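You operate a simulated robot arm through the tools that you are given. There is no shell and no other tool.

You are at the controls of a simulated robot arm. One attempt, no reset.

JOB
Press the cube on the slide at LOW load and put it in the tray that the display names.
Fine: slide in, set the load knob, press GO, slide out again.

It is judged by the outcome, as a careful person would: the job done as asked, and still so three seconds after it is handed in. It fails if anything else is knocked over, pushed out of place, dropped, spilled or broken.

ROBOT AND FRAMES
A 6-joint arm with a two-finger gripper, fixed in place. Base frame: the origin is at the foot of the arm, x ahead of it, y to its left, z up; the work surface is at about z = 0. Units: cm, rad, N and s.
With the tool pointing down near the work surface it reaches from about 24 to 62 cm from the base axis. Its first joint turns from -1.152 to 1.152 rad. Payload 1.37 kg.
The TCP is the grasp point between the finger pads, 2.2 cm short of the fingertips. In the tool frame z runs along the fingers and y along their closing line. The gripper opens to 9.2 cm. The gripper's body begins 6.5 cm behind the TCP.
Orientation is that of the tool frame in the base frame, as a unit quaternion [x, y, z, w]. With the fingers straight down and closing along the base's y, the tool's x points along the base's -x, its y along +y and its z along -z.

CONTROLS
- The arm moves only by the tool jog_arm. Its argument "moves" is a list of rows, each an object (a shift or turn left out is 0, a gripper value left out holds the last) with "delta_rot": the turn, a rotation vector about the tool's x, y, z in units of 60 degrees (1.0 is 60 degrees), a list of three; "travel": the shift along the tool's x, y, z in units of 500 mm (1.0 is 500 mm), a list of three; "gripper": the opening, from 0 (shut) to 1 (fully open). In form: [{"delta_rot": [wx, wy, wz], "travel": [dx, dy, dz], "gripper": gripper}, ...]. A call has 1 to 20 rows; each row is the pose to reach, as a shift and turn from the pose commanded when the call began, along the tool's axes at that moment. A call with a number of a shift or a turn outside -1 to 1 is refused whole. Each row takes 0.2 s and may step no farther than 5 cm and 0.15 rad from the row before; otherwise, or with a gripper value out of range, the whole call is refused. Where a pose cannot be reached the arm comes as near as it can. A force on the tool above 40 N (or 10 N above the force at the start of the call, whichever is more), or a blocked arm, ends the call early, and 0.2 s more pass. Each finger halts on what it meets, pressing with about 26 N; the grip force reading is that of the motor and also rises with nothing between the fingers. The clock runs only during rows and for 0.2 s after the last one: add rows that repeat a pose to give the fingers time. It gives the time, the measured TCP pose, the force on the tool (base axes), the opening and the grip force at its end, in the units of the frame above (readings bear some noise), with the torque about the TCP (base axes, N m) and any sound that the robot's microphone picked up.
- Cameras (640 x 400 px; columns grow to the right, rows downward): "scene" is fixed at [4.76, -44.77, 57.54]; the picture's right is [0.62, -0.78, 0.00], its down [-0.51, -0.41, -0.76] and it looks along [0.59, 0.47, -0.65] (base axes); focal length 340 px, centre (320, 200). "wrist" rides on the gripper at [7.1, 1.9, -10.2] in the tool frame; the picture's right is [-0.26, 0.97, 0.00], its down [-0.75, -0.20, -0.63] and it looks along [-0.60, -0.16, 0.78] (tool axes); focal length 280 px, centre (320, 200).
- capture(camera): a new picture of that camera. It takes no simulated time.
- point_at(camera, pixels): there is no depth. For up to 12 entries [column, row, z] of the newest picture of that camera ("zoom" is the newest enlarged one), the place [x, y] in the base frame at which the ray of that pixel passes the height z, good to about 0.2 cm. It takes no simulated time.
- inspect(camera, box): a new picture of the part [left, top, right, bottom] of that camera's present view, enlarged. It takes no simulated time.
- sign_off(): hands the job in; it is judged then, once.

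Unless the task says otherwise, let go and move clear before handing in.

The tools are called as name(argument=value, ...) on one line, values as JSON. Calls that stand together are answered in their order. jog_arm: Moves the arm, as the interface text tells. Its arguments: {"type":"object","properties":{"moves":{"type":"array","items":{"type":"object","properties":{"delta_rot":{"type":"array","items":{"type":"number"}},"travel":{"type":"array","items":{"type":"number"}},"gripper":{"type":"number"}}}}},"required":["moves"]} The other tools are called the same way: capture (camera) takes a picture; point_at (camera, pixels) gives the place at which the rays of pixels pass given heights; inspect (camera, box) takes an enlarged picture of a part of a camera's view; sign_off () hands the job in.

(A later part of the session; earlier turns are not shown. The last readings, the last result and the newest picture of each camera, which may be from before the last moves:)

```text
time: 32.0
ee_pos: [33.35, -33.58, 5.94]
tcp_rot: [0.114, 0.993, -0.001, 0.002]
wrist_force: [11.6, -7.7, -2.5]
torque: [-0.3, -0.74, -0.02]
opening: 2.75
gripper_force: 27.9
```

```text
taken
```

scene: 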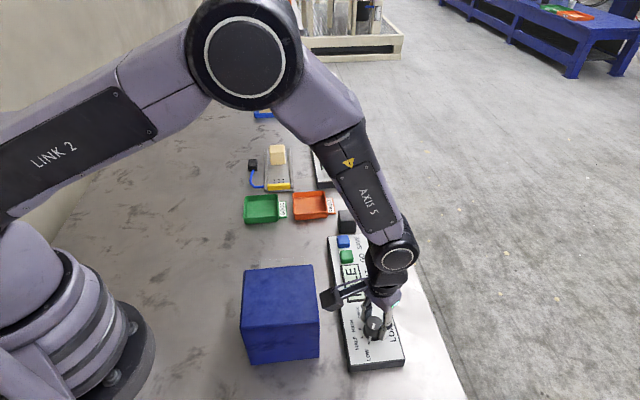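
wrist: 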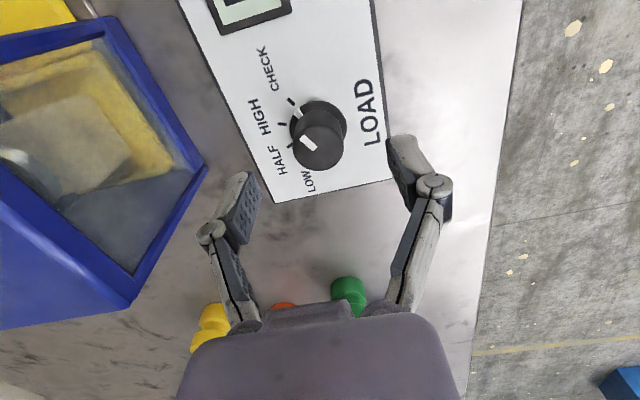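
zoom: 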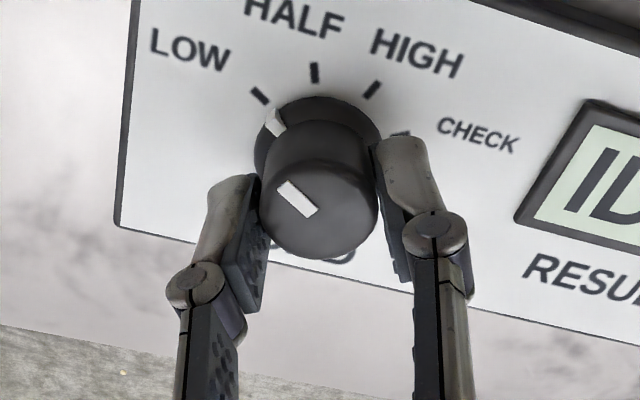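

The pointer now aligns with the LOW tick (260,96) just as it did with CHECK at the start. I release and lift to verify.

jog_arm(moves=[{"travel": [0, 0, 0], "gripper": 0.45}, {"travel": [0, 0, 0], "gripper": 0.6}, {"travel": [0, 0, 0], "gripper": 0.7}, {"travel": [0, 0, 0], "gripper": 0.7}, {"travel": [0, 0, -0.04], "gripper": 0.7}, {"travel": [0, 0, -0.1], "gripper": 0.7}, {"travel": [0, 0, -0.18], "gripper": 0.7}, {"travel": [0, 0, -0.18], "gripper": 0.7}])

capture(camera="wrist")

inspect(camera="wrist", box=[260, 20, 400, 160])

inspect(camera="scene", box=[330, 290, 420, 370])

```text
time: 33.8
ee_pos: [33.11, -33.68, 14.89]
tcp_rot: [0.114, 0.993, 0.0, 0.0]
wrist_force: [-0.3, 0.1, -0.3]
torque: [0.02, 0.02, 0.01]
opening: 6.46
gripper_force: 0.0
```

```text
taken
```

wrist: 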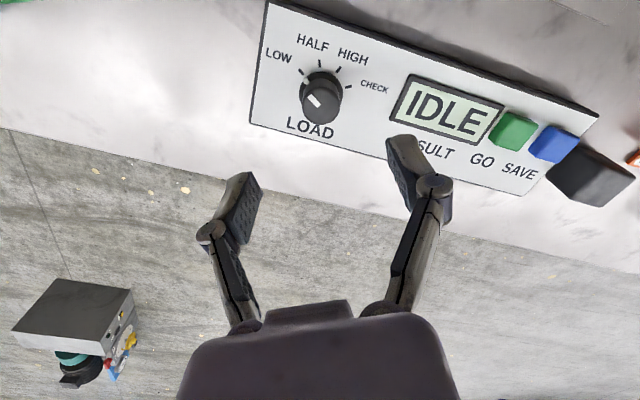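

```text
2.86 times, centred on (330, 90) of wrist
```

zoom: 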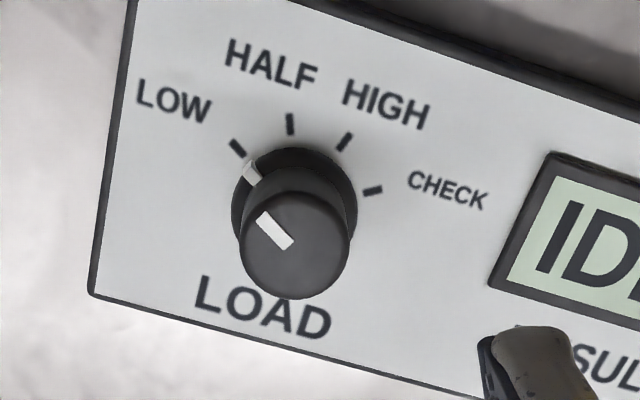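

```text
5.00 times, centred on (375, 330) of scene
```

zoom: 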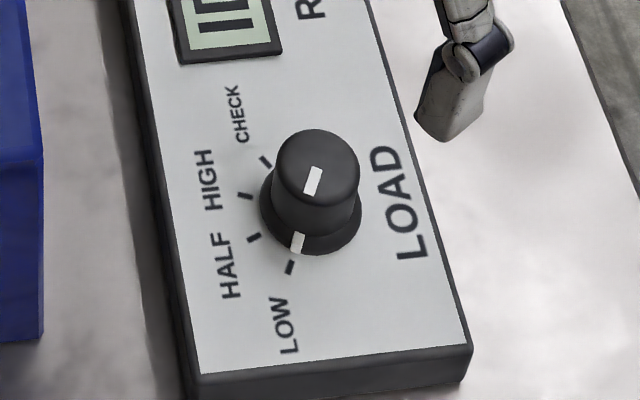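

The pointer notch clearly lines up with the LOW tick in both views, and the display still reads IDLE. Now I locate the GO button (green at wrist (512,131)).

inspect(camera="wrist", box=[380, 60, 640, 220])

inspect(camera="scene", box=[315, 200, 385, 280])

point_at(camera="wrist", pixels=[[512, 131, 3.5], [512, 131, 4], [553, 145, 4], [512, 131, 4.5]])

point_at(camera="scene", pixels=[[346, 256, 3.5], [346, 256, 4], [343, 241, 4], [346, 256, 4.5]])

```text
2.46 times, centred on (510, 140) of wrist
```

zoom: 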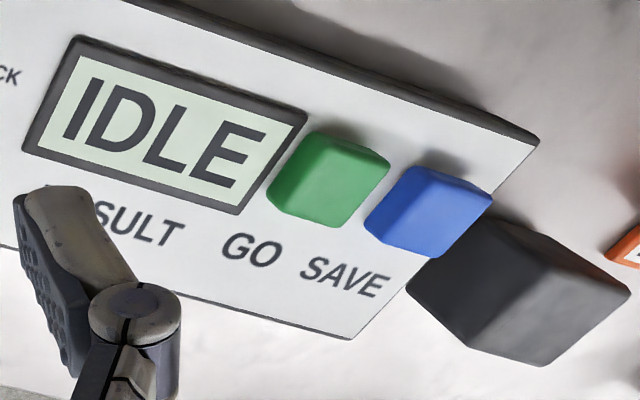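

```text
5.00 times, centred on (350, 240) of scene
```

zoom: 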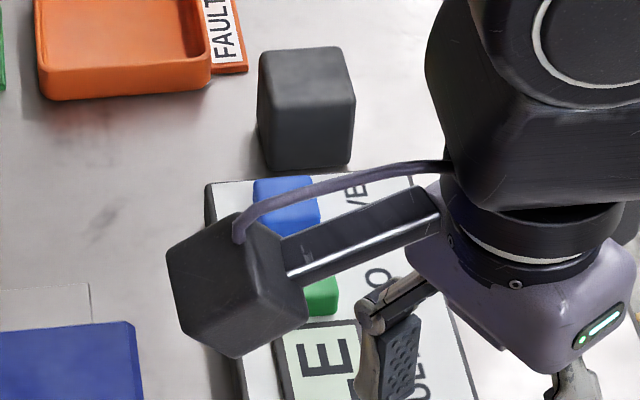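

```text
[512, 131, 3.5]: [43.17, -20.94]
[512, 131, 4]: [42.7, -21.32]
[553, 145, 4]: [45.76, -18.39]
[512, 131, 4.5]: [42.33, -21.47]
```

```text
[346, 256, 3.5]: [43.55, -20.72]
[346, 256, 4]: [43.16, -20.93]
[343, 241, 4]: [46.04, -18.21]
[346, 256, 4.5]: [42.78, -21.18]
```

GO is at ≈(43.3,-20.85). I move there at height with the gripper closing, then hover at z≈9 to check alignment.

jog_arm(moves=[{"travel": [-0.028, 0.059, 0], "gripper": 0.5}, {"travel": [-0.056, 0.118, 0], "gripper": 0.3}, {"travel": [-0.083, 0.176, 0], "gripper": 0.1}, {"travel": [-0.111, 0.235, 0], "gripper": 0}, {"travel": [-0.139, 0.294, 0], "gripper": 0}, {"travel": [-0.139, 0.294, 0.06], "gripper": 0}, {"travel": [-0.139, 0.294, 0.118], "gripper": 0}, {"travel": [-0.139, 0.294, 0.118], "gripper": 0}, {"travel": [-0.139, 0.294, 0.118], "gripper": 0}])

capture(camera="wrist")

inspect(camera="scene", box=[300, 190, 420, 310])

```text
time: 35.8
ee_pos: [43.34, -20.71, 8.86]
tcp_rot: [0.115, 0.993, 0.0, 0.001]
wrist_force: [0.3, 0.0, 0.4]
torque: [0.01, 0.02, 0.02]
opening: 0.01
gripper_force: 26.2
```

```text
taken
```

wrist: 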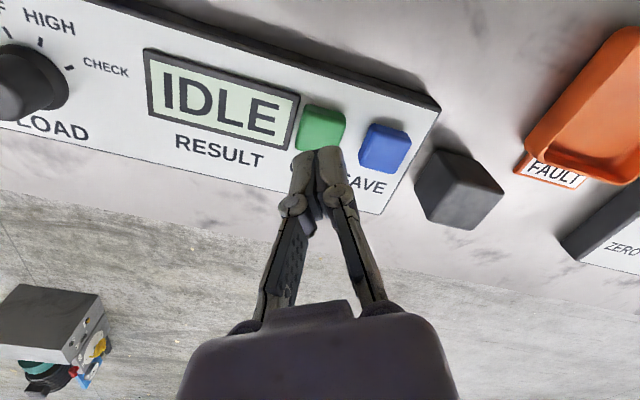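

```text
3.33 times, centred on (360, 250) of scene
```

zoom: 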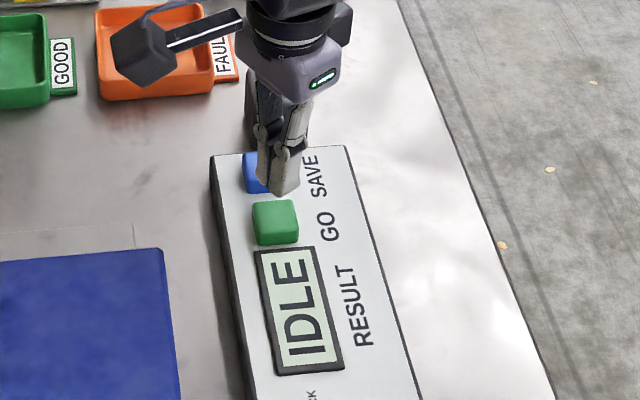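

The fingertips are near the GO button; zooming to check alignment against expected column 320, row ≈136 for the button's top.

inspect(camera="wrist", box=[260, 80, 420, 200])

point_at(camera="wrist", pixels=[[321, 130, 4], [321, 130, 4.5], [300, 145, 3], [304, 105, 3], [345, 115, 3], [383, 150, 4]])

```text
3.33 times, centred on (340, 140) of wrist
```

zoom: 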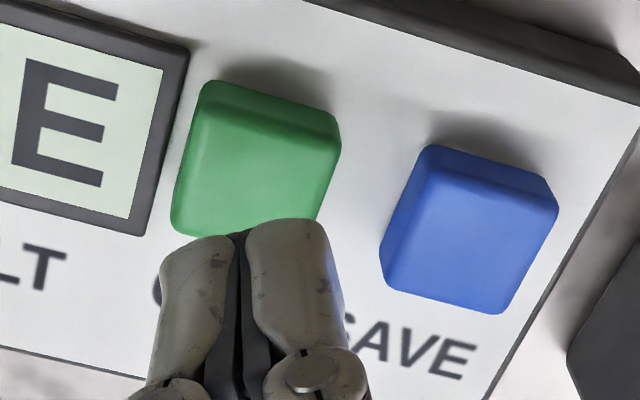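

```text
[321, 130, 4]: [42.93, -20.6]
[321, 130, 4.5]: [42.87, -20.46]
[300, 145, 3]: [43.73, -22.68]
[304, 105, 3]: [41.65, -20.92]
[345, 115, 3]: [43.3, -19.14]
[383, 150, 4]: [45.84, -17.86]
```

The button top centre is ~0.2–0.3 cm toward +tool x; I shift 0.2 cm and press down gradually.

jog_arm(moves=[{"travel": [0.004, 0, 0.02], "gripper": 0}, {"travel": [0.004, 0, 0.038]}, {"travel": [0.004, 0, 0.043]}, {"travel": [0.004, 0, 0.048]}, {"travel": [0.004, 0, 0.052]}, {"travel": [0.004, 0, 0.052]}])

inspect(camera="scene", box=[300, 190, 420, 310])

```text
time: 37.2
ee_pos: [43.2, -20.75, 6.37]
tcp_rot: [0.115, 0.993, 0.0, 0.002]
wrist_force: [-0.3, 0.1, -0.7]
torque: [-0.02, -0.01, 0.02]
opening: 0.0
gripper_force: 25.9
```

```text
3.33 times, centred on (360, 250) of scene
```

zoom: 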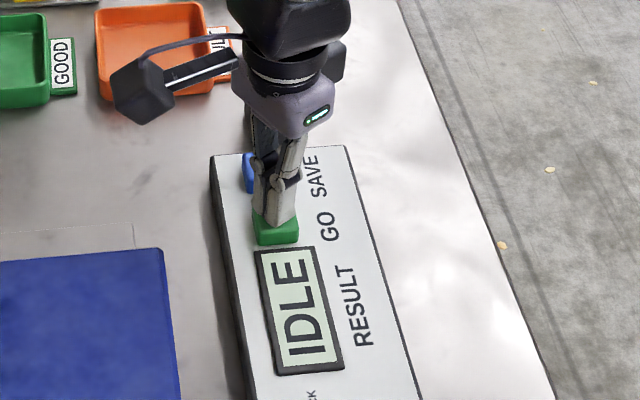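

No contact yet at z≈6.4 (fingertips 4.2), and the tips are just over the green button. Continuing down in small steps until the button gives.

jog_arm(moves=[{"travel": [0, 0, 0.004], "gripper": 0}, {"travel": [0, 0, 0.008]}, {"travel": [0, 0, 0.012]}, {"travel": [0, 0, 0.012]}])

inspect(camera="scene", box=[300, 190, 420, 310])

```text
time: 38.2
ee_pos: [43.36, -20.75, 5.85]
tcp_rot: [0.115, 0.993, 0.0, 0.0]
wrist_force: [-0.2, 0.4, 1.9]
torque: [-0.02, 0.03, -0.01]
opening: 0.59
gripper_force: 28.3
```

```text
3.33 times, centred on (360, 250) of scene
```

zoom: 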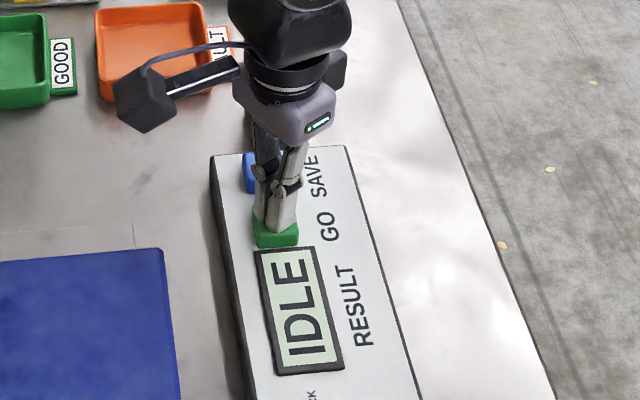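

Contact started (fingers slightly spread to 0.59, force 1.9 N) but the display is still IDLE. Pressing a bit deeper in 0.15 cm steps.

jog_arm(moves=[{"travel": [0, 0, 0.003], "gripper": 0}, {"travel": [0, 0, 0.006]}, {"travel": [0, 0, 0.006]}, {"travel": [0, 0, 0.006]}])

inspect(camera="scene", box=[300, 190, 420, 310])

inspect(camera="wrist", box=[240, 80, 400, 200])

```text
time: 39.2
ee_pos: [43.21, -20.78, 5.59]
tcp_rot: [0.115, 0.993, 0.0, 0.001]
wrist_force: [1.0, -0.9, 2.9]
torque: [-0.02, -0.02, -0.02]
opening: 0.61
gripper_force: 27.9
heard: click
```

```text
3.33 times, centred on (360, 250) of scene
```

zoom: 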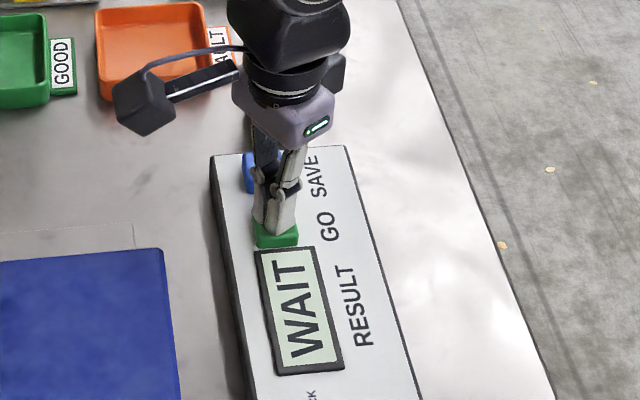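

```text
3.33 times, centred on (320, 140) of wrist
```

zoom: 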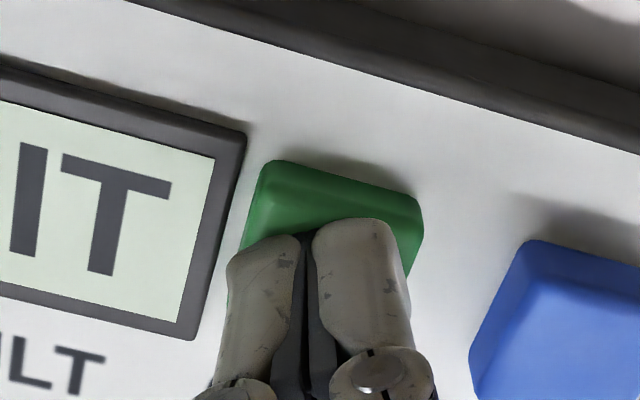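

A click was heard and the display now reads WAIT. I lift off the button and wait for the result.

jog_arm(moves=[{"travel": [0, 0, -0.02], "gripper": 0}, {"travel": [0, 0, -0.06]}, {"travel": [0, 0, -0.14]}, {"travel": [0, 0, -0.22]}, {"travel": [0, 0, -0.3]}, {"travel": [0, 0, -0.3], "gripper": 0.3}, {"travel": [0, 0, -0.3], "gripper": 0.7}, {"travel": [0, 0, -0.3], "gripper": 0.7}, {"travel": [0, 0, -0.3], "gripper": 0.7}, {"travel": [0, 0, -0.3], "gripper": 0.7}])

capture(camera="scene")

inspect(camera="scene", box=[300, 220, 420, 340])

```text
time: 41.4
ee_pos: [43.23, -20.68, 20.46]
tcp_rot: [0.115, 0.993, 0.0, 0.001]
wrist_force: [0.0, 0.5, 0.2]
torque: [0.01, -0.02, 0.0]
opening: 6.43
gripper_force: 0.1
```

```text
taken
```

scene: 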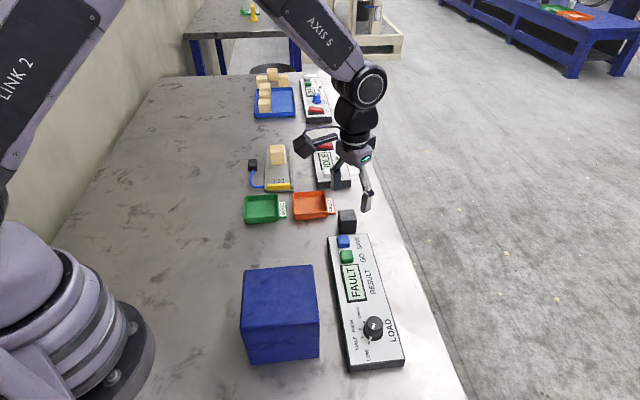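

```text
3.33 times, centred on (360, 280) of scene
```

zoom: 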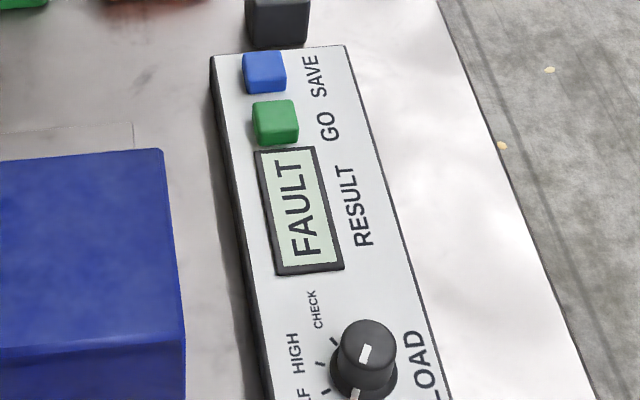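

The display reads FAULT, so the orange FAULT tray is the target. Now I return to the slide handle, turning tool x back to 45°.

jog_arm(moves=[{"delta_rot": [0, 0, 0.14], "travel": [0.016, 0.005, 0]}, {"delta_rot": [0, 0, 0.28], "travel": [0.032, 0.01, 0]}, {"delta_rot": [0, 0, 0.42], "travel": [0.048, 0.015, 0]}, {"delta_rot": [0, 0, 0.56], "travel": [0.063, 0.021, 0]}, {"delta_rot": [0, 0, 0.7], "travel": [0.079, 0.026, 0]}, {"delta_rot": [0, 0, 0.84], "travel": [0.095, 0.031, 0]}, {"delta_rot": [0, 0, 0.98], "travel": [0.111, 0.036, 0]}])

```text
time: 43.0
ee_pos: [38.28, -17.56, 20.68]
tcp_rot: [0.588, 0.809, 0.0, 0.001]
wrist_force: [1.2, 0.1, -0.1]
torque: [0.0, -0.02, -0.01]
opening: 6.42
gripper_force: 0.1
```

Continuing the turn and moving to above the handle's inner position.

jog_arm(moves=[{"delta_rot": [0, 0, 0.125], "travel": [0.015, -0.012, 0]}, {"delta_rot": [0, 0, 0.25], "travel": [0.029, -0.024, 0]}, {"delta_rot": [0, 0, 0.375], "travel": [0.044, -0.036, 0]}, {"delta_rot": [0, 0, 0.5], "travel": [0.059, -0.048, 0]}, {"delta_rot": [0, 0, 0.625], "travel": [0.073, -0.06, 0]}, {"delta_rot": [0, 0, 0.75], "travel": [0.088, -0.072, 0]}, {"delta_rot": [0, 0, 0.875], "travel": [0.102, -0.084, 0]}, {"delta_rot": [0, 0, 1.0], "travel": [0.117, -0.096, 0]}])

jog_arm(moves=[{"delta_rot": [0, 0, 0.052], "travel": [0, 0, 0]}, {"delta_rot": [0, 0, 0.052], "travel": [0, 0, 0]}])

capture(camera="wrist")

inspect(camera="wrist", box=[240, 30, 420, 200])

```text
time: 44.8
ee_pos: [31.72, -13.49, 20.58]
tcp_rot: [0.914, 0.406, 0.001, 0.001]
wrist_force: [-0.2, -0.1, -0.6]
torque: [0.03, 0.01, 0.0]
opening: 6.44
gripper_force: 0.1
```

```text
time: 45.4
ee_pos: [31.64, -13.5, 20.66]
tcp_rot: [0.924, 0.382, 0.001, 0.001]
wrist_force: [0.7, 0.3, 0.4]
torque: [-0.01, 0.02, -0.01]
opening: 6.47
gripper_force: 0.0
```

```text
taken
```

wrist: 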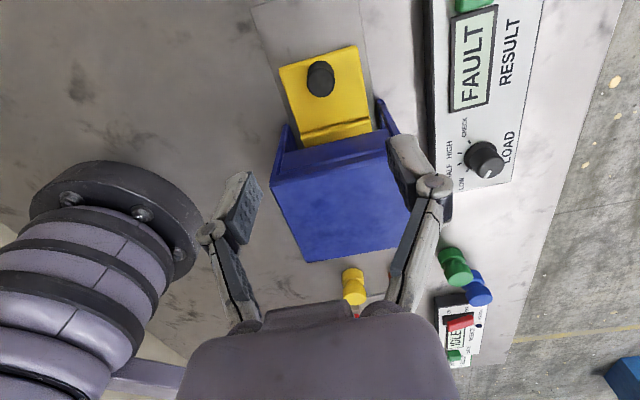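

```text
2.35 times, centred on (330, 115) of wrist
```

zoom: 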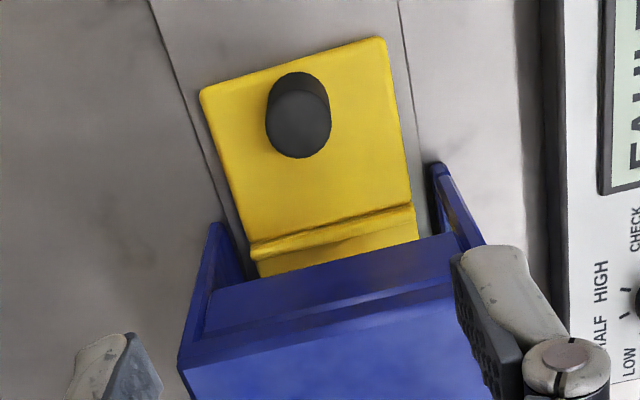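

The display still says FAULT. Measuring the handle's top centre (321,82.7).

point_at(camera="wrist", pixels=[[321.1, 82.7, 4], [321.1, 82.7, 4.2], [321.1, 82.7, 4.5], [279, 67, 1], [357, 46, 1]])

```text
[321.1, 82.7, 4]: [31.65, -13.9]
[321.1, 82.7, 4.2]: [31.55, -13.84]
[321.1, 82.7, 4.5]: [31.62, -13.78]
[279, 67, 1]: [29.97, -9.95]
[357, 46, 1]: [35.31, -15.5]
```

Handle centre ≈ (31.55,-13.85). Descending with small correction and gripping.

jog_arm(moves=[{"travel": [-0.003, 0.0012, 0.08], "gripper": 0.7}, {"travel": [-0.006, 0.0024, 0.16]}, {"travel": [-0.006, 0.0024, 0.24]}, {"travel": [-0.006, 0.0024, 0.3]}, {"travel": [-0.006, 0.0024, 0.332]}, {"travel": [-0.006, 0.0024, 0.332]}, {"travel": [-0.006, 0.0024, 0.332], "gripper": 0.5}, {"travel": [-0.006, 0.0024, 0.332], "gripper": 0.3}, {"travel": [-0.006, 0.0024, 0.332], "gripper": 0.1}, {"travel": [-0.006, 0.0024, 0.332], "gripper": 0.1}, {"travel": [-0.006, 0.0024, 0.332], "gripper": 0.1}, {"travel": [-0.006, 0.0024, 0.332], "gripper": 0.1}])

inspect(camera="wrist", box=[220, 70, 420, 300])

```text
time: 48.0
ee_pos: [31.38, -13.8, 3.57]
tcp_rot: [0.924, 0.383, -0.001, -0.002]
wrist_force: [-12.6, 18.9, 6.0]
torque: [0.4, 0.3, 0.03]
opening: 2.56
gripper_force: 27.6
```

```text
1.74 times, centred on (320, 185) of wrist
```

zoom: 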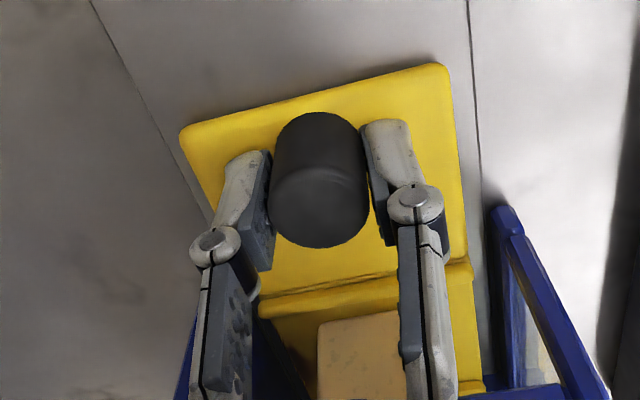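

Gripped with a 22 N side preload toward +t; I relieve it by 0.15 cm and pull the slide out gently along +s.

jog_arm(moves=[{"travel": [0, -0.003, -0.001]}, {"travel": [0.006, -0.003, -0.001]}, {"travel": [0.016, -0.003, -0.001]}, {"travel": [0.03, -0.003, -0.001]}, {"travel": [0.044, -0.003, -0.001]}, {"travel": [0.058, -0.003, -0.001]}, {"travel": [0.072, -0.003, -0.001]}, {"travel": [0.086, -0.003, -0.001]}, {"travel": [0.1, -0.003, -0.001]}, {"travel": [0.114, -0.003, -0.001]}, {"travel": [0.128, -0.003, -0.001]}, {"travel": [0.142, -0.003, -0.001]}, {"travel": [0.156, -0.003, -0.001]}, {"travel": [0.17, -0.003, -0.001]}, {"travel": [0.184, -0.003, -0.001]}, {"travel": [0.194, -0.003, -0.001]}, {"travel": [0.2, -0.003, -0.001]}, {"travel": [0.2, -0.003, -0.001]}])

capture(camera="wrist")

```text
time: 51.8
ee_pos: [38.54, -6.66, 3.86]
tcp_rot: [0.924, 0.382, 0.001, 0.0]
wrist_force: [-15.5, 14.0, 19.2]
torque: [0.41, 0.28, 0.02]
opening: 2.55
gripper_force: 28.5
```

```text
taken
```

wrist: 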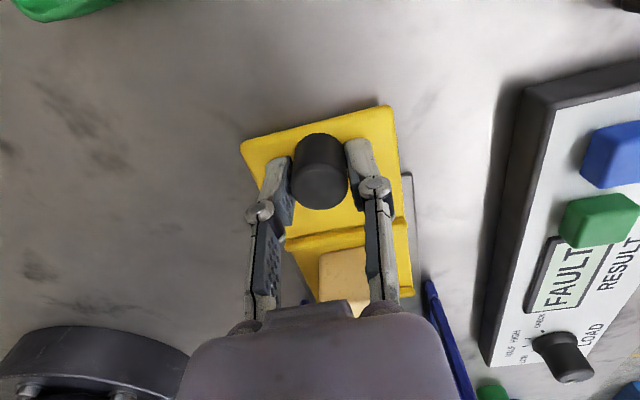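

The slide is out 10 cm with the cube riding on it. Another 1.6 cm returns it to its original out position; I relieve side force and continue in small steps.

jog_arm(moves=[{"travel": [0, -0.002, -0.001]}, {"travel": [0.006, -0.002, -0.001]}, {"travel": [0.012, -0.002, -0.001]}, {"travel": [0.018, -0.002, -0.001]}, {"travel": [0.024, -0.002, -0.001]}, {"travel": [0.03, -0.002, -0.001]}, {"travel": [0.034, -0.002, -0.001]}, {"travel": [0.034, -0.002, -0.001]}])

capture(camera="wrist")

```text
time: 53.6
ee_pos: [39.72, -5.43, 3.98]
tcp_rot: [0.924, 0.382, 0.0, -0.001]
wrist_force: [-13.8, -15.4, -4.4]
torque: [-0.32, 0.23, -0.03]
opening: 2.58
gripper_force: 28.1
```

```text
taken
```

wrist: 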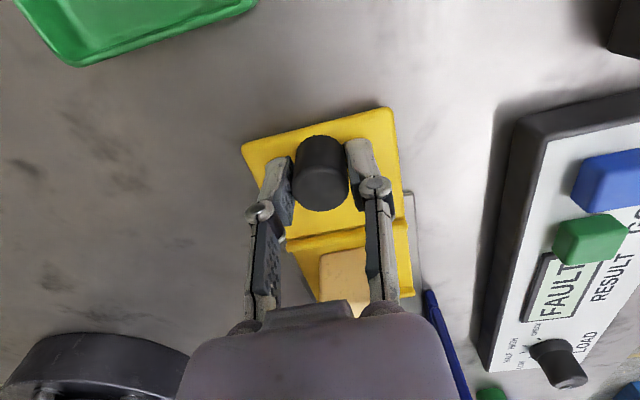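

A resistance of ~20 N along −s at s≈24.2 shows the outer stop. I back off slightly, release, and lift straight up.

jog_arm(moves=[{"travel": [-0.004, 0, 0]}, {"travel": [-0.004, 0, 0], "gripper": 0.5}, {"travel": [-0.004, 0, 0], "gripper": 0.7}, {"travel": [-0.004, 0, 0], "gripper": 0.8}, {"travel": [-0.004, 0, 0], "gripper": 0.8}, {"travel": [-0.004, 0, -0.05], "gripper": 0.8}, {"travel": [-0.004, 0, -0.12], "gripper": 0.8}, {"travel": [-0.004, 0, -0.2], "gripper": 0.8}, {"travel": [-0.004, 0, -0.28], "gripper": 0.8}, {"travel": [-0.004, 0, -0.28], "gripper": 0.8}])

capture(camera="wrist")

inspect(camera="wrist", box=[260, 60, 420, 240])

capture(camera="scene")

```text
time: 55.8
ee_pos: [39.73, -5.52, 18.16]
tcp_rot: [0.924, 0.382, 0.0, -0.001]
wrist_force: [0.5, 0.6, 0.5]
torque: [-0.01, -0.01, 0.0]
opening: 7.36
gripper_force: 0.0
```

```text
taken
```

wrist: 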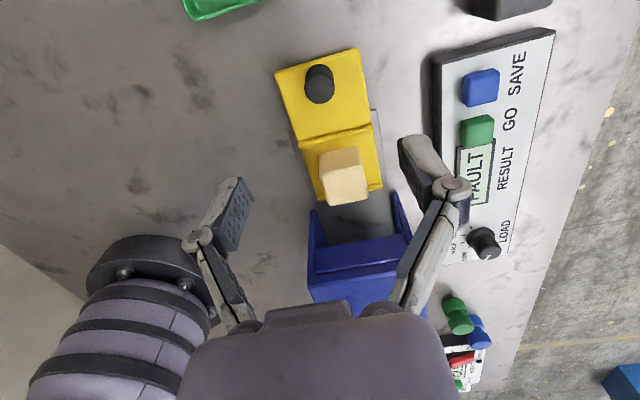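

```text
2.22 times, centred on (340, 150) of wrist
```

zoom: 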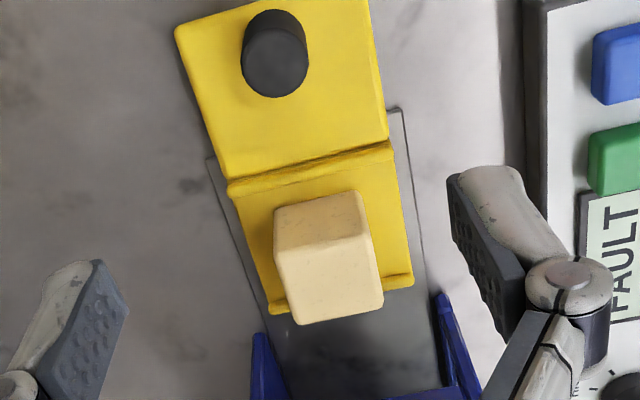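

```text
taken
```

scene: 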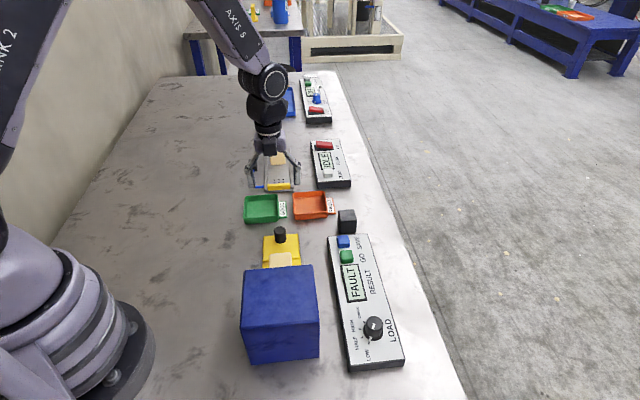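

The cube sits on the slide, top face centred around zoom (330,280). Measuring its corners for grasp.

point_at(camera="wrist", pixels=[[318.8, 153.2, 0.9], [357.1, 146.4, 0.9], [320.2, 171.6, 4.5], [361.6, 165.8, 4.5], [330.1, 206.3, 4.5], [368.4, 197.3, 4.5], [320.2, 171.6, 5], [361.6, 165.8, 5], [330.1, 206.3, 5], [368.4, 197.3, 5]])

inspect(camera="scene", box=[235, 180, 345, 280])

```text
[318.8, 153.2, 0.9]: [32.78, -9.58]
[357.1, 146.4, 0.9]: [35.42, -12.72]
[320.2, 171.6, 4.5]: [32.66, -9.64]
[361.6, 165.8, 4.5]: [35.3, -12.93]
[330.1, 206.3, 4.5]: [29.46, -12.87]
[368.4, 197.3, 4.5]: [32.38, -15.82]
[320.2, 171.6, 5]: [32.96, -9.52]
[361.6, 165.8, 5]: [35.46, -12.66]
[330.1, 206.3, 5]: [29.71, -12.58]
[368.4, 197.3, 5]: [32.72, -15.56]
```

```text
4.00 times, centred on (290, 230) of scene
```

zoom: 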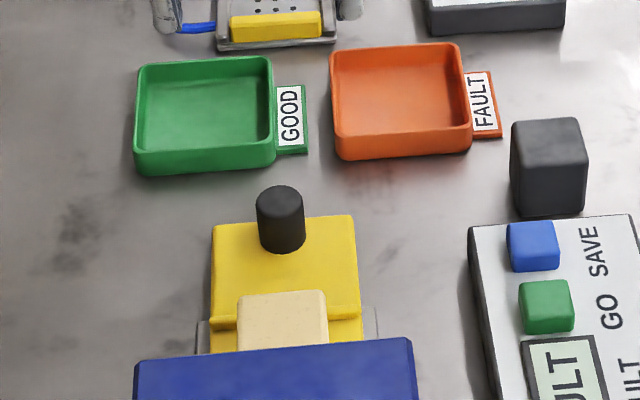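

Cube top ≈ z 4.7, centre ≈ (32.55,-12.7), side ≈ 4.3 cm, aligned with the slide. I also measure the FAULT tray rim and floor from the scene camera before grasping.

point_at(camera="scene", pixels=[[292.5, 193, 2], [324.75, 190.75, 2], [328, 210.5, 2], [293.5, 213.7, 2], [293.75, 219.5, 0], [328, 217, 0], [310, 204, 0.5], [349, 226, 0], [270, 200, 2]])

jog_arm(moves=[{"travel": [-0.05, 0, 0], "gripper": 0.85}, {"travel": [-0.1, 0, 0]}, {"travel": [-0.15, 0, 0]}, {"travel": [-0.203, 0, 0]}, {"travel": [-0.203, 0, 0.06]}, {"travel": [-0.203, 0, 0.14]}, {"travel": [-0.203, 0, 0.17]}, {"travel": [-0.203, 0, 0.17]}])

capture(camera="wrist")

inspect(camera="wrist", box=[230, 70, 410, 250])

```text
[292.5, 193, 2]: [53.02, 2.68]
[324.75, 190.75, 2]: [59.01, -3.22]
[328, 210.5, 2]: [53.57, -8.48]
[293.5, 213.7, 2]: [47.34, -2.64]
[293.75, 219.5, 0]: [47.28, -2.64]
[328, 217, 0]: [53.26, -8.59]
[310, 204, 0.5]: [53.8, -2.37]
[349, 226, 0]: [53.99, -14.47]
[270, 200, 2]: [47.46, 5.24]
```

```text
time: 57.6
ee_pos: [32.54, -12.57, 9.51]
tcp_rot: [0.924, 0.382, 0.0, 0.001]
wrist_force: [-0.2, -0.8, 0.7]
torque: [0.0, 0.0, -0.03]
opening: 7.79
gripper_force: 0.0
```

```text
taken
```

wrist: 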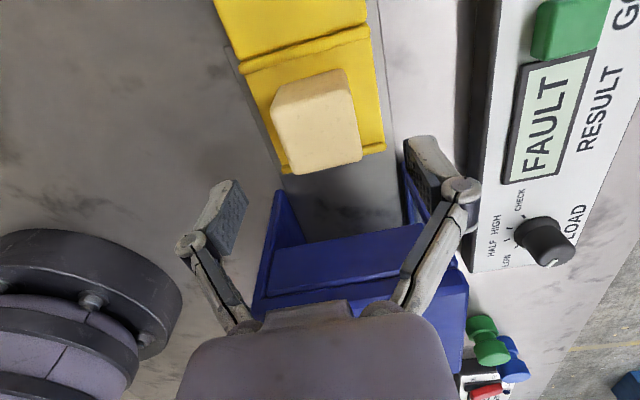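

```text
2.22 times, centred on (320, 160) of wrist
```

zoom: 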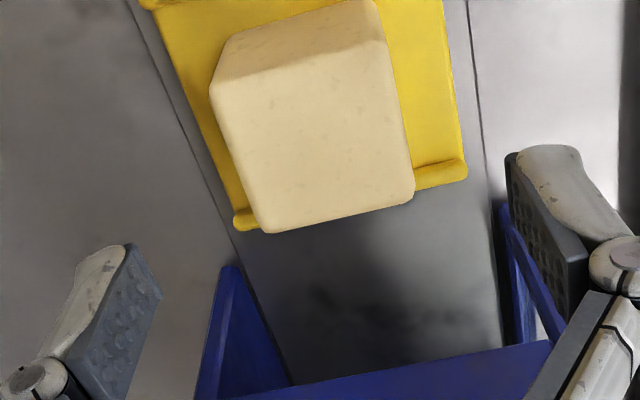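

The FAULT tray spans rim corners (47.3,-2.6)–(59.0,-3.2), centre ≈ (53.2,-2.9), rim z≈2. The cube is centred under the gripper (offset ~0.1–0.2 cm in s), so I lower to z≈4.8 and close.

jog_arm(moves=[{"travel": [0.002, 0, 0.03], "gripper": 0.85}, {"travel": [0.003, 0, 0.06]}, {"travel": [0.003, 0, 0.085]}, {"travel": [0.003, 0, 0.096]}, {"travel": [0.003, 0, 0.096]}, {"travel": [0.003, 0, 0.096], "gripper": 0.6}, {"travel": [0.003, 0, 0.096], "gripper": 0.45}, {"travel": [0.003, 0, 0.096], "gripper": 0.35}, {"travel": [0.003, 0, 0.096], "gripper": 0.35}, {"travel": [0.003, 0, 0.096], "gripper": 0.35}])

inspect(camera="wrist", box=[210, 70, 430, 290])

```text
time: 59.8
ee_pos: [32.52, -12.58, 4.77]
tcp_rot: [0.924, 0.382, 0.0, -0.001]
wrist_force: [-0.3, -0.3, 1.0]
torque: [0.02, -0.01, -0.01]
opening: 4.3
gripper_force: 25.6
```

```text
1.82 times, centred on (320, 180) of wrist
```

zoom: 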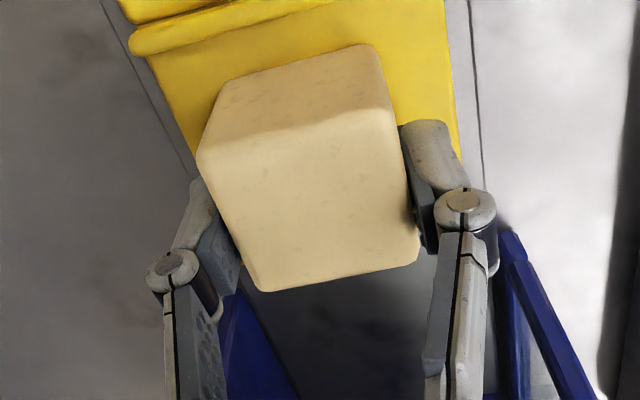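

The cube is gripped (opening 4.3, force 25.6 N). Lifting it slowly straight up.

jog_arm(moves=[{"travel": [0, 0, -0.01], "gripper": 0.3}, {"travel": [0, 0, -0.03]}, {"travel": [0, 0, -0.06]}, {"travel": [0, 0, -0.1]}, {"travel": [0, 0, -0.14]}, {"travel": [0, 0, -0.18]}, {"travel": [0, 0, -0.22]}, {"travel": [0, 0, -0.22]}])

capture(camera="wrist")

capture(camera="scene")

```text
time: 61.6
ee_pos: [32.51, -12.73, 15.81]
tcp_rot: [0.924, 0.381, 0.0, 0.0]
wrist_force: [1.1, 0.2, -0.7]
torque: [0.01, 0.03, 0.03]
opening: 4.28
gripper_force: 26.1
```

```text
taken
```

wrist: 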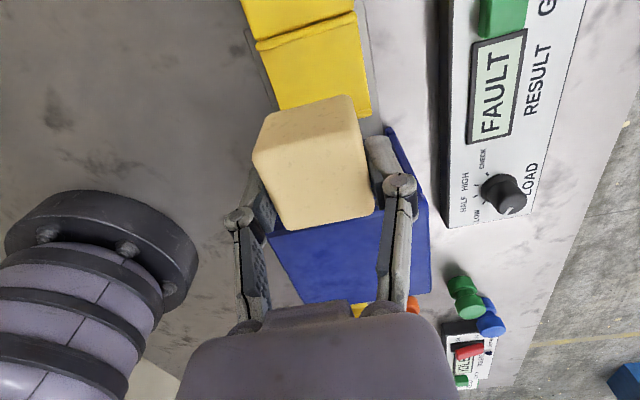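

```text
taken
```

scene: 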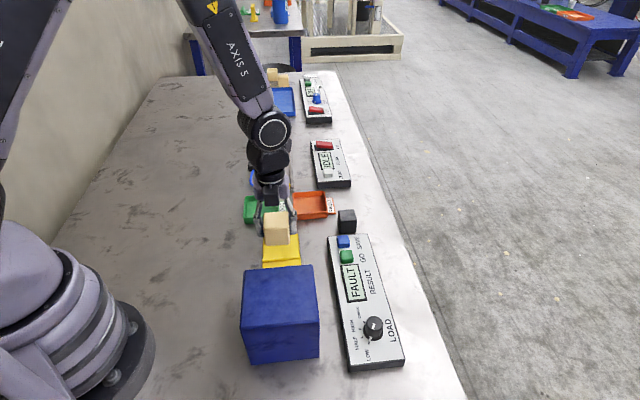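

The cube is securely held and the display still shows FAULT. Carrying it above the FAULT tray at (53.2,-2.9).

jog_arm(moves=[{"travel": [0.03, 0.01, 0]}, {"travel": [0.08, 0.029, 0]}, {"travel": [0.135, 0.049, 0]}, {"travel": [0.19, 0.068, 0]}, {"travel": [0.245, 0.088, 0]}, {"travel": [0.3, 0.108, 0]}, {"travel": [0.355, 0.128, 0]}, {"travel": [0.4, 0.144, 0]}, {"travel": [0.431, 0.155, 0]}, {"travel": [0.431, 0.155, 0]}])

capture(camera="wrist")

capture(camera="scene")

```text
time: 63.8
ee_pos: [53.36, -3.12, 15.79]
tcp_rot: [0.924, 0.382, 0.001, 0.001]
wrist_force: [-0.3, 0.3, -0.2]
torque: [0.0, -0.02, 0.02]
opening: 4.28
gripper_force: 26.4
```

```text
taken
```

wrist: 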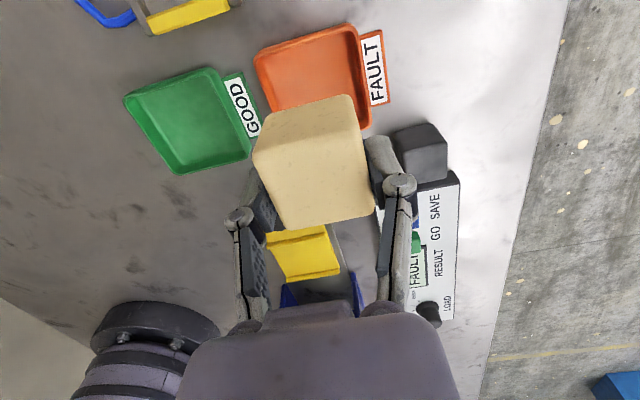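

```text
taken
```

scene: 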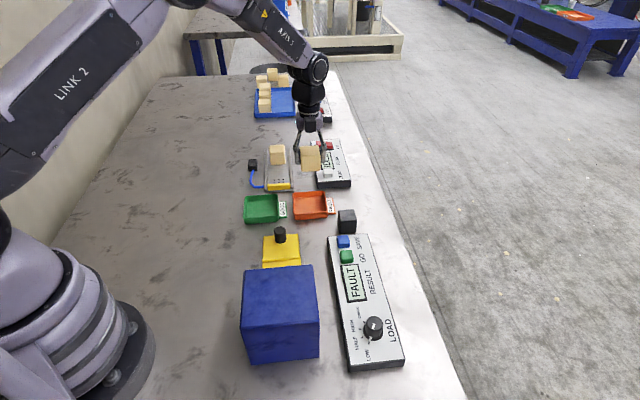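

The tray appears at wrist (255–370, 25–130), partly hidden by the cube. Measuring its rim corners in this view.

inspect(camera="wrist", box=[230, 0, 410, 160])

point_at(camera="wrist", pixels=[[255, 57, 2], [355, 26, 2], [370, 127, 2], [370, 130, 0], [259, 60, 2], [351, 30, 2]])

```text
2.50 times, centred on (320, 80) of wrist
```

zoom: 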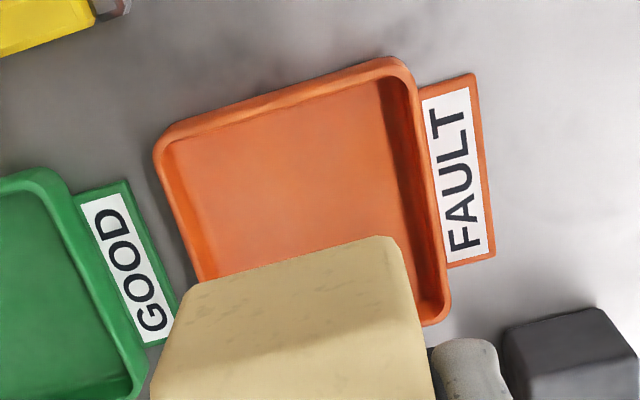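

```text
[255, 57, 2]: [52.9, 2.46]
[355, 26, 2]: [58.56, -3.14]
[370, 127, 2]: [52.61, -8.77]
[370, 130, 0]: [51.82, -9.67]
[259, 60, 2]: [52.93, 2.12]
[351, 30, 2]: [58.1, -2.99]
```

Tray centre from both cameras ≈ (53.05,-3.0), nicely under the cube. Descending to just above the tray floor.

jog_arm(moves=[{"travel": [-0.002, 0, 0.03]}, {"travel": [-0.004, 0, 0.07]}, {"travel": [-0.004, 0, 0.11]}, {"travel": [-0.004, 0, 0.15]}, {"travel": [-0.004, 0, 0.18]}, {"travel": [-0.004, 0, 0.198]}, {"travel": [-0.004, 0, 0.206]}, {"travel": [-0.004, 0, 0.206]}])

capture(camera="wrist")

inspect(camera="scene", box=[230, 140, 370, 250])

```text
time: 65.6
ee_pos: [53.34, -2.99, 5.38]
tcp_rot: [0.924, 0.382, 0.0, 0.0]
wrist_force: [0.0, 0.6, -0.1]
torque: [0.01, 0.02, 0.02]
opening: 4.29
gripper_force: 25.6
```

```text
taken
```

wrist: 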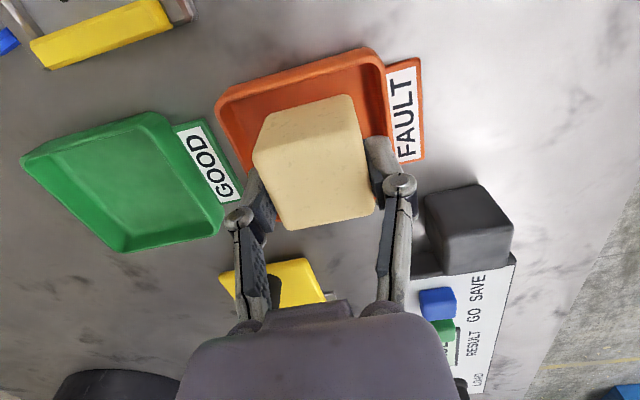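

```text
3.64 times, centred on (300, 195) of scene
```

zoom: 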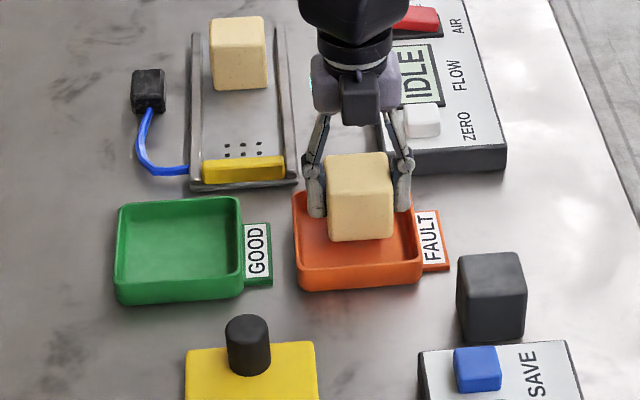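

The cube is inside the FAULT tray outline, just above its floor. Lowering in small steps until contact.

jog_arm(moves=[{"travel": [0, 0, 0.004]}, {"travel": [0, 0, 0.008]}, {"travel": [0, 0, 0.011]}, {"travel": [0, 0, 0.011]}])

```text
time: 66.6
ee_pos: [53.24, -3.02, 4.94]
tcp_rot: [0.924, 0.382, 0.001, 0.001]
wrist_force: [-0.4, 0.5, -0.1]
torque: [-0.02, -0.01, 0.0]
opening: 4.27
gripper_force: 25.7
```

No contact yet at z≈4.9; continuing down in 0.1 cm steps.

jog_arm(moves=[{"travel": [0, 0, 0.002]}, {"travel": [0, 0, 0.004]}, {"travel": [0, 0, 0.006]}, {"travel": [0, 0, 0.006]}])

inspect(camera="scene", box=[260, 160, 350, 230])

```text
time: 67.6
ee_pos: [53.23, -3.04, 4.53]
tcp_rot: [0.924, 0.382, 0.001, 0.001]
wrist_force: [0.8, 0.0, -0.4]
torque: [0.01, 0.01, 0.04]
opening: 4.27
gripper_force: 26.4
```

```text
5.71 times, centred on (305, 195) of scene
```

zoom: 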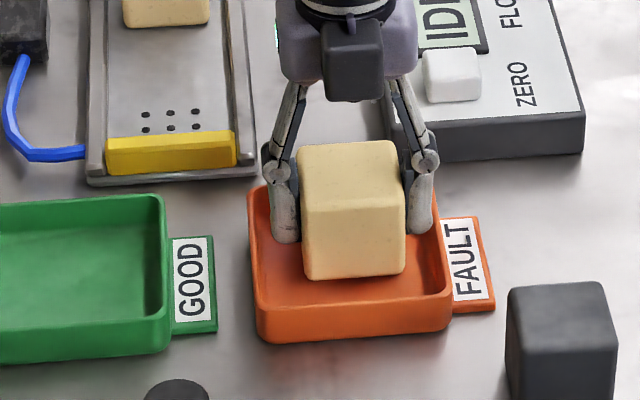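

Cube is nearly on the floor with no force yet. Continuing down gently.

jog_arm(moves=[{"travel": [0, 0, 0.002]}, {"travel": [0, 0, 0.004]}, {"travel": [0, 0, 0.004]}, {"travel": [0, 0, 0.004]}])

```text
time: 68.6
ee_pos: [53.25, -2.98, 4.32]
tcp_rot: [0.924, 0.382, 0.0, 0.0]
wrist_force: [0.5, -0.2, -0.3]
torque: [0.02, -0.01, 0.01]
opening: 4.29
gripper_force: 25.9
```

jog_arm(moves=[{"travel": [0, 0, 0.002]}, {"travel": [0, 0, 0.004]}, {"travel": [0, 0, 0.004]}])

inspect(camera="scene", box=[260, 160, 350, 230])

```text
time: 69.4
ee_pos: [53.25, -3.09, 4.14]
tcp_rot: [0.924, 0.381, 0.001, 0.0]
wrist_force: [0.5, -0.8, -0.1]
torque: [0.01, -0.02, 0.01]
opening: 4.29
gripper_force: 26.3
```

```text
5.71 times, centred on (305, 195) of scene
```

zoom: 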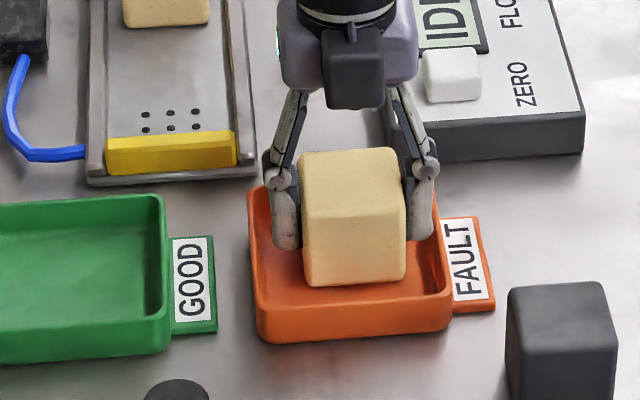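

Still no contact force (−0.1 N); the slide bed was likely higher than I assumed. A few more 0.1 cm steps.

jog_arm(moves=[{"travel": [0, 0, 0.002]}, {"travel": [0, 0, 0.004]}, {"travel": [0, 0, 0.004]}])

inspect(camera="wrist", box=[200, 40, 440, 260])

```text
time: 70.2
ee_pos: [53.22, -2.9, 4.07]
tcp_rot: [0.924, 0.382, 0.001, 0.0]
wrist_force: [-0.4, 0.7, -0.8]
torque: [0.01, 0.02, -0.03]
opening: 4.3
gripper_force: 26.2
```

```text
1.82 times, centred on (320, 150) of wrist
```

zoom: 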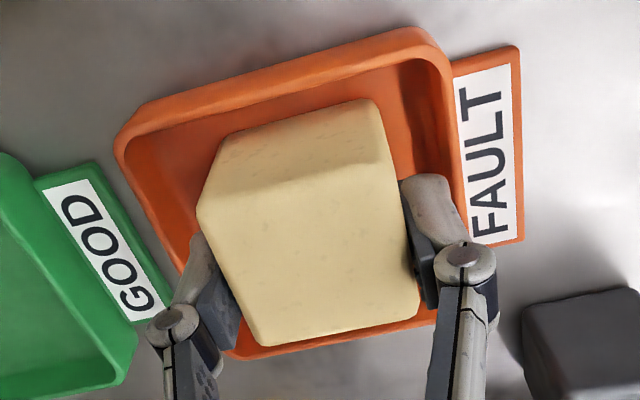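

Both fingers are inside the tray walls with similar gaps. Lowering further in 0.1 cm steps until the floor is felt.

jog_arm(moves=[{"travel": [0, 0, 0.002]}, {"travel": [0, 0, 0.004]}, {"travel": [0, 0, 0.004]}])

```text
time: 71.0
ee_pos: [53.31, -2.96, 3.9]
tcp_rot: [0.924, 0.382, 0.001, 0.0]
wrist_force: [-4.1, 0.1, 17.3]
torque: [-0.01, 0.1, 0.03]
opening: 4.29
gripper_force: 26.3
```

The floor is felt (17 N up). I ease up 0.1 cm, open just slightly (to ~4.9 cm, so as not to hit the tray walls), then lift.

jog_arm(moves=[{"travel": [0, 0, -0.001]}, {"travel": [0, 0, -0.0015], "gripper": 0.5}, {"travel": [0, 0, -0.0015], "gripper": 0.53}, {"travel": [0, 0, -0.0015], "gripper": 0.53}, {"travel": [0, 0, -0.0015], "gripper": 0.53}])

inspect(camera="wrist", box=[200, 40, 440, 260])

```text
time: 72.2
ee_pos: [53.2, -3.02, 3.84]
tcp_rot: [0.924, 0.381, 0.0, 0.0]
wrist_force: [-0.1, -0.3, 0.4]
torque: [0.0, 0.02, 0.0]
opening: 4.87
gripper_force: 0.0
```

```text
1.82 times, centred on (320, 150) of wrist
```

zoom: 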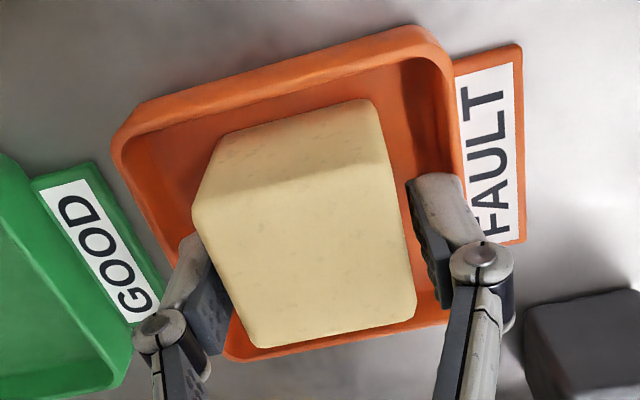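

Released with zero force; the left finger is closest to the cube, so I shift 0.1 cm left and lift straight up, then open once clear.

jog_arm(moves=[{"travel": [0, -0.002, 0], "gripper": 0.53}, {"travel": [0, -0.002, -0.02]}, {"travel": [0, -0.002, -0.05]}, {"travel": [0, -0.002, -0.1]}, {"travel": [0, -0.002, -0.16], "gripper": 0.7}, {"travel": [0, -0.002, -0.24], "gripper": 0.8}, {"travel": [0, -0.002, -0.3], "gripper": 0.8}, {"travel": [0, -0.002, -0.3], "gripper": 0.8}])

capture(camera="scene")

capture(camera="wrist")

```text
time: 74.0
ee_pos: [53.1, -3.08, 18.85]
tcp_rot: [0.924, 0.382, 0.0, 0.0]
wrist_force: [-0.3, 0.2, -0.4]
torque: [0.0, 0.05, 0.03]
opening: 7.32
gripper_force: 0.0
```

```text
taken
```

scene: 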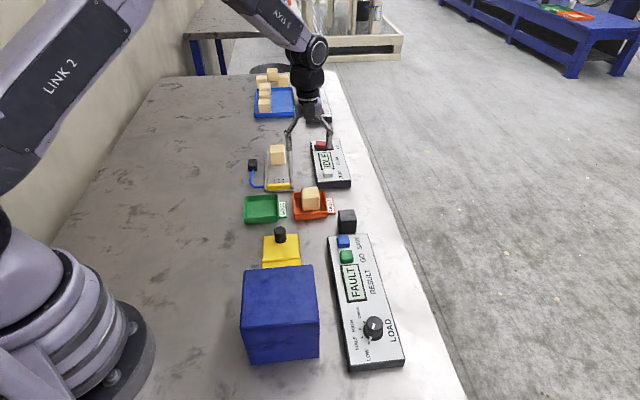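

```text
taken
```

wrist: 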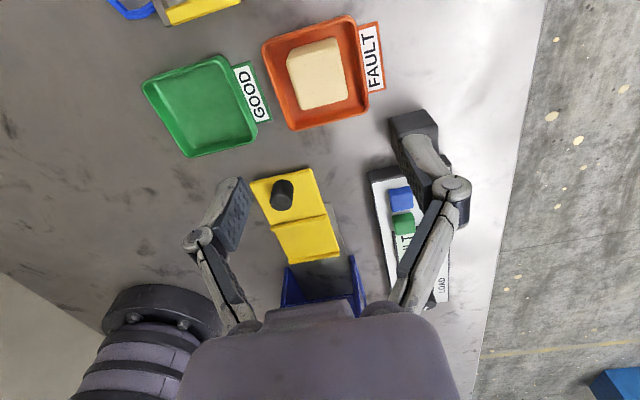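

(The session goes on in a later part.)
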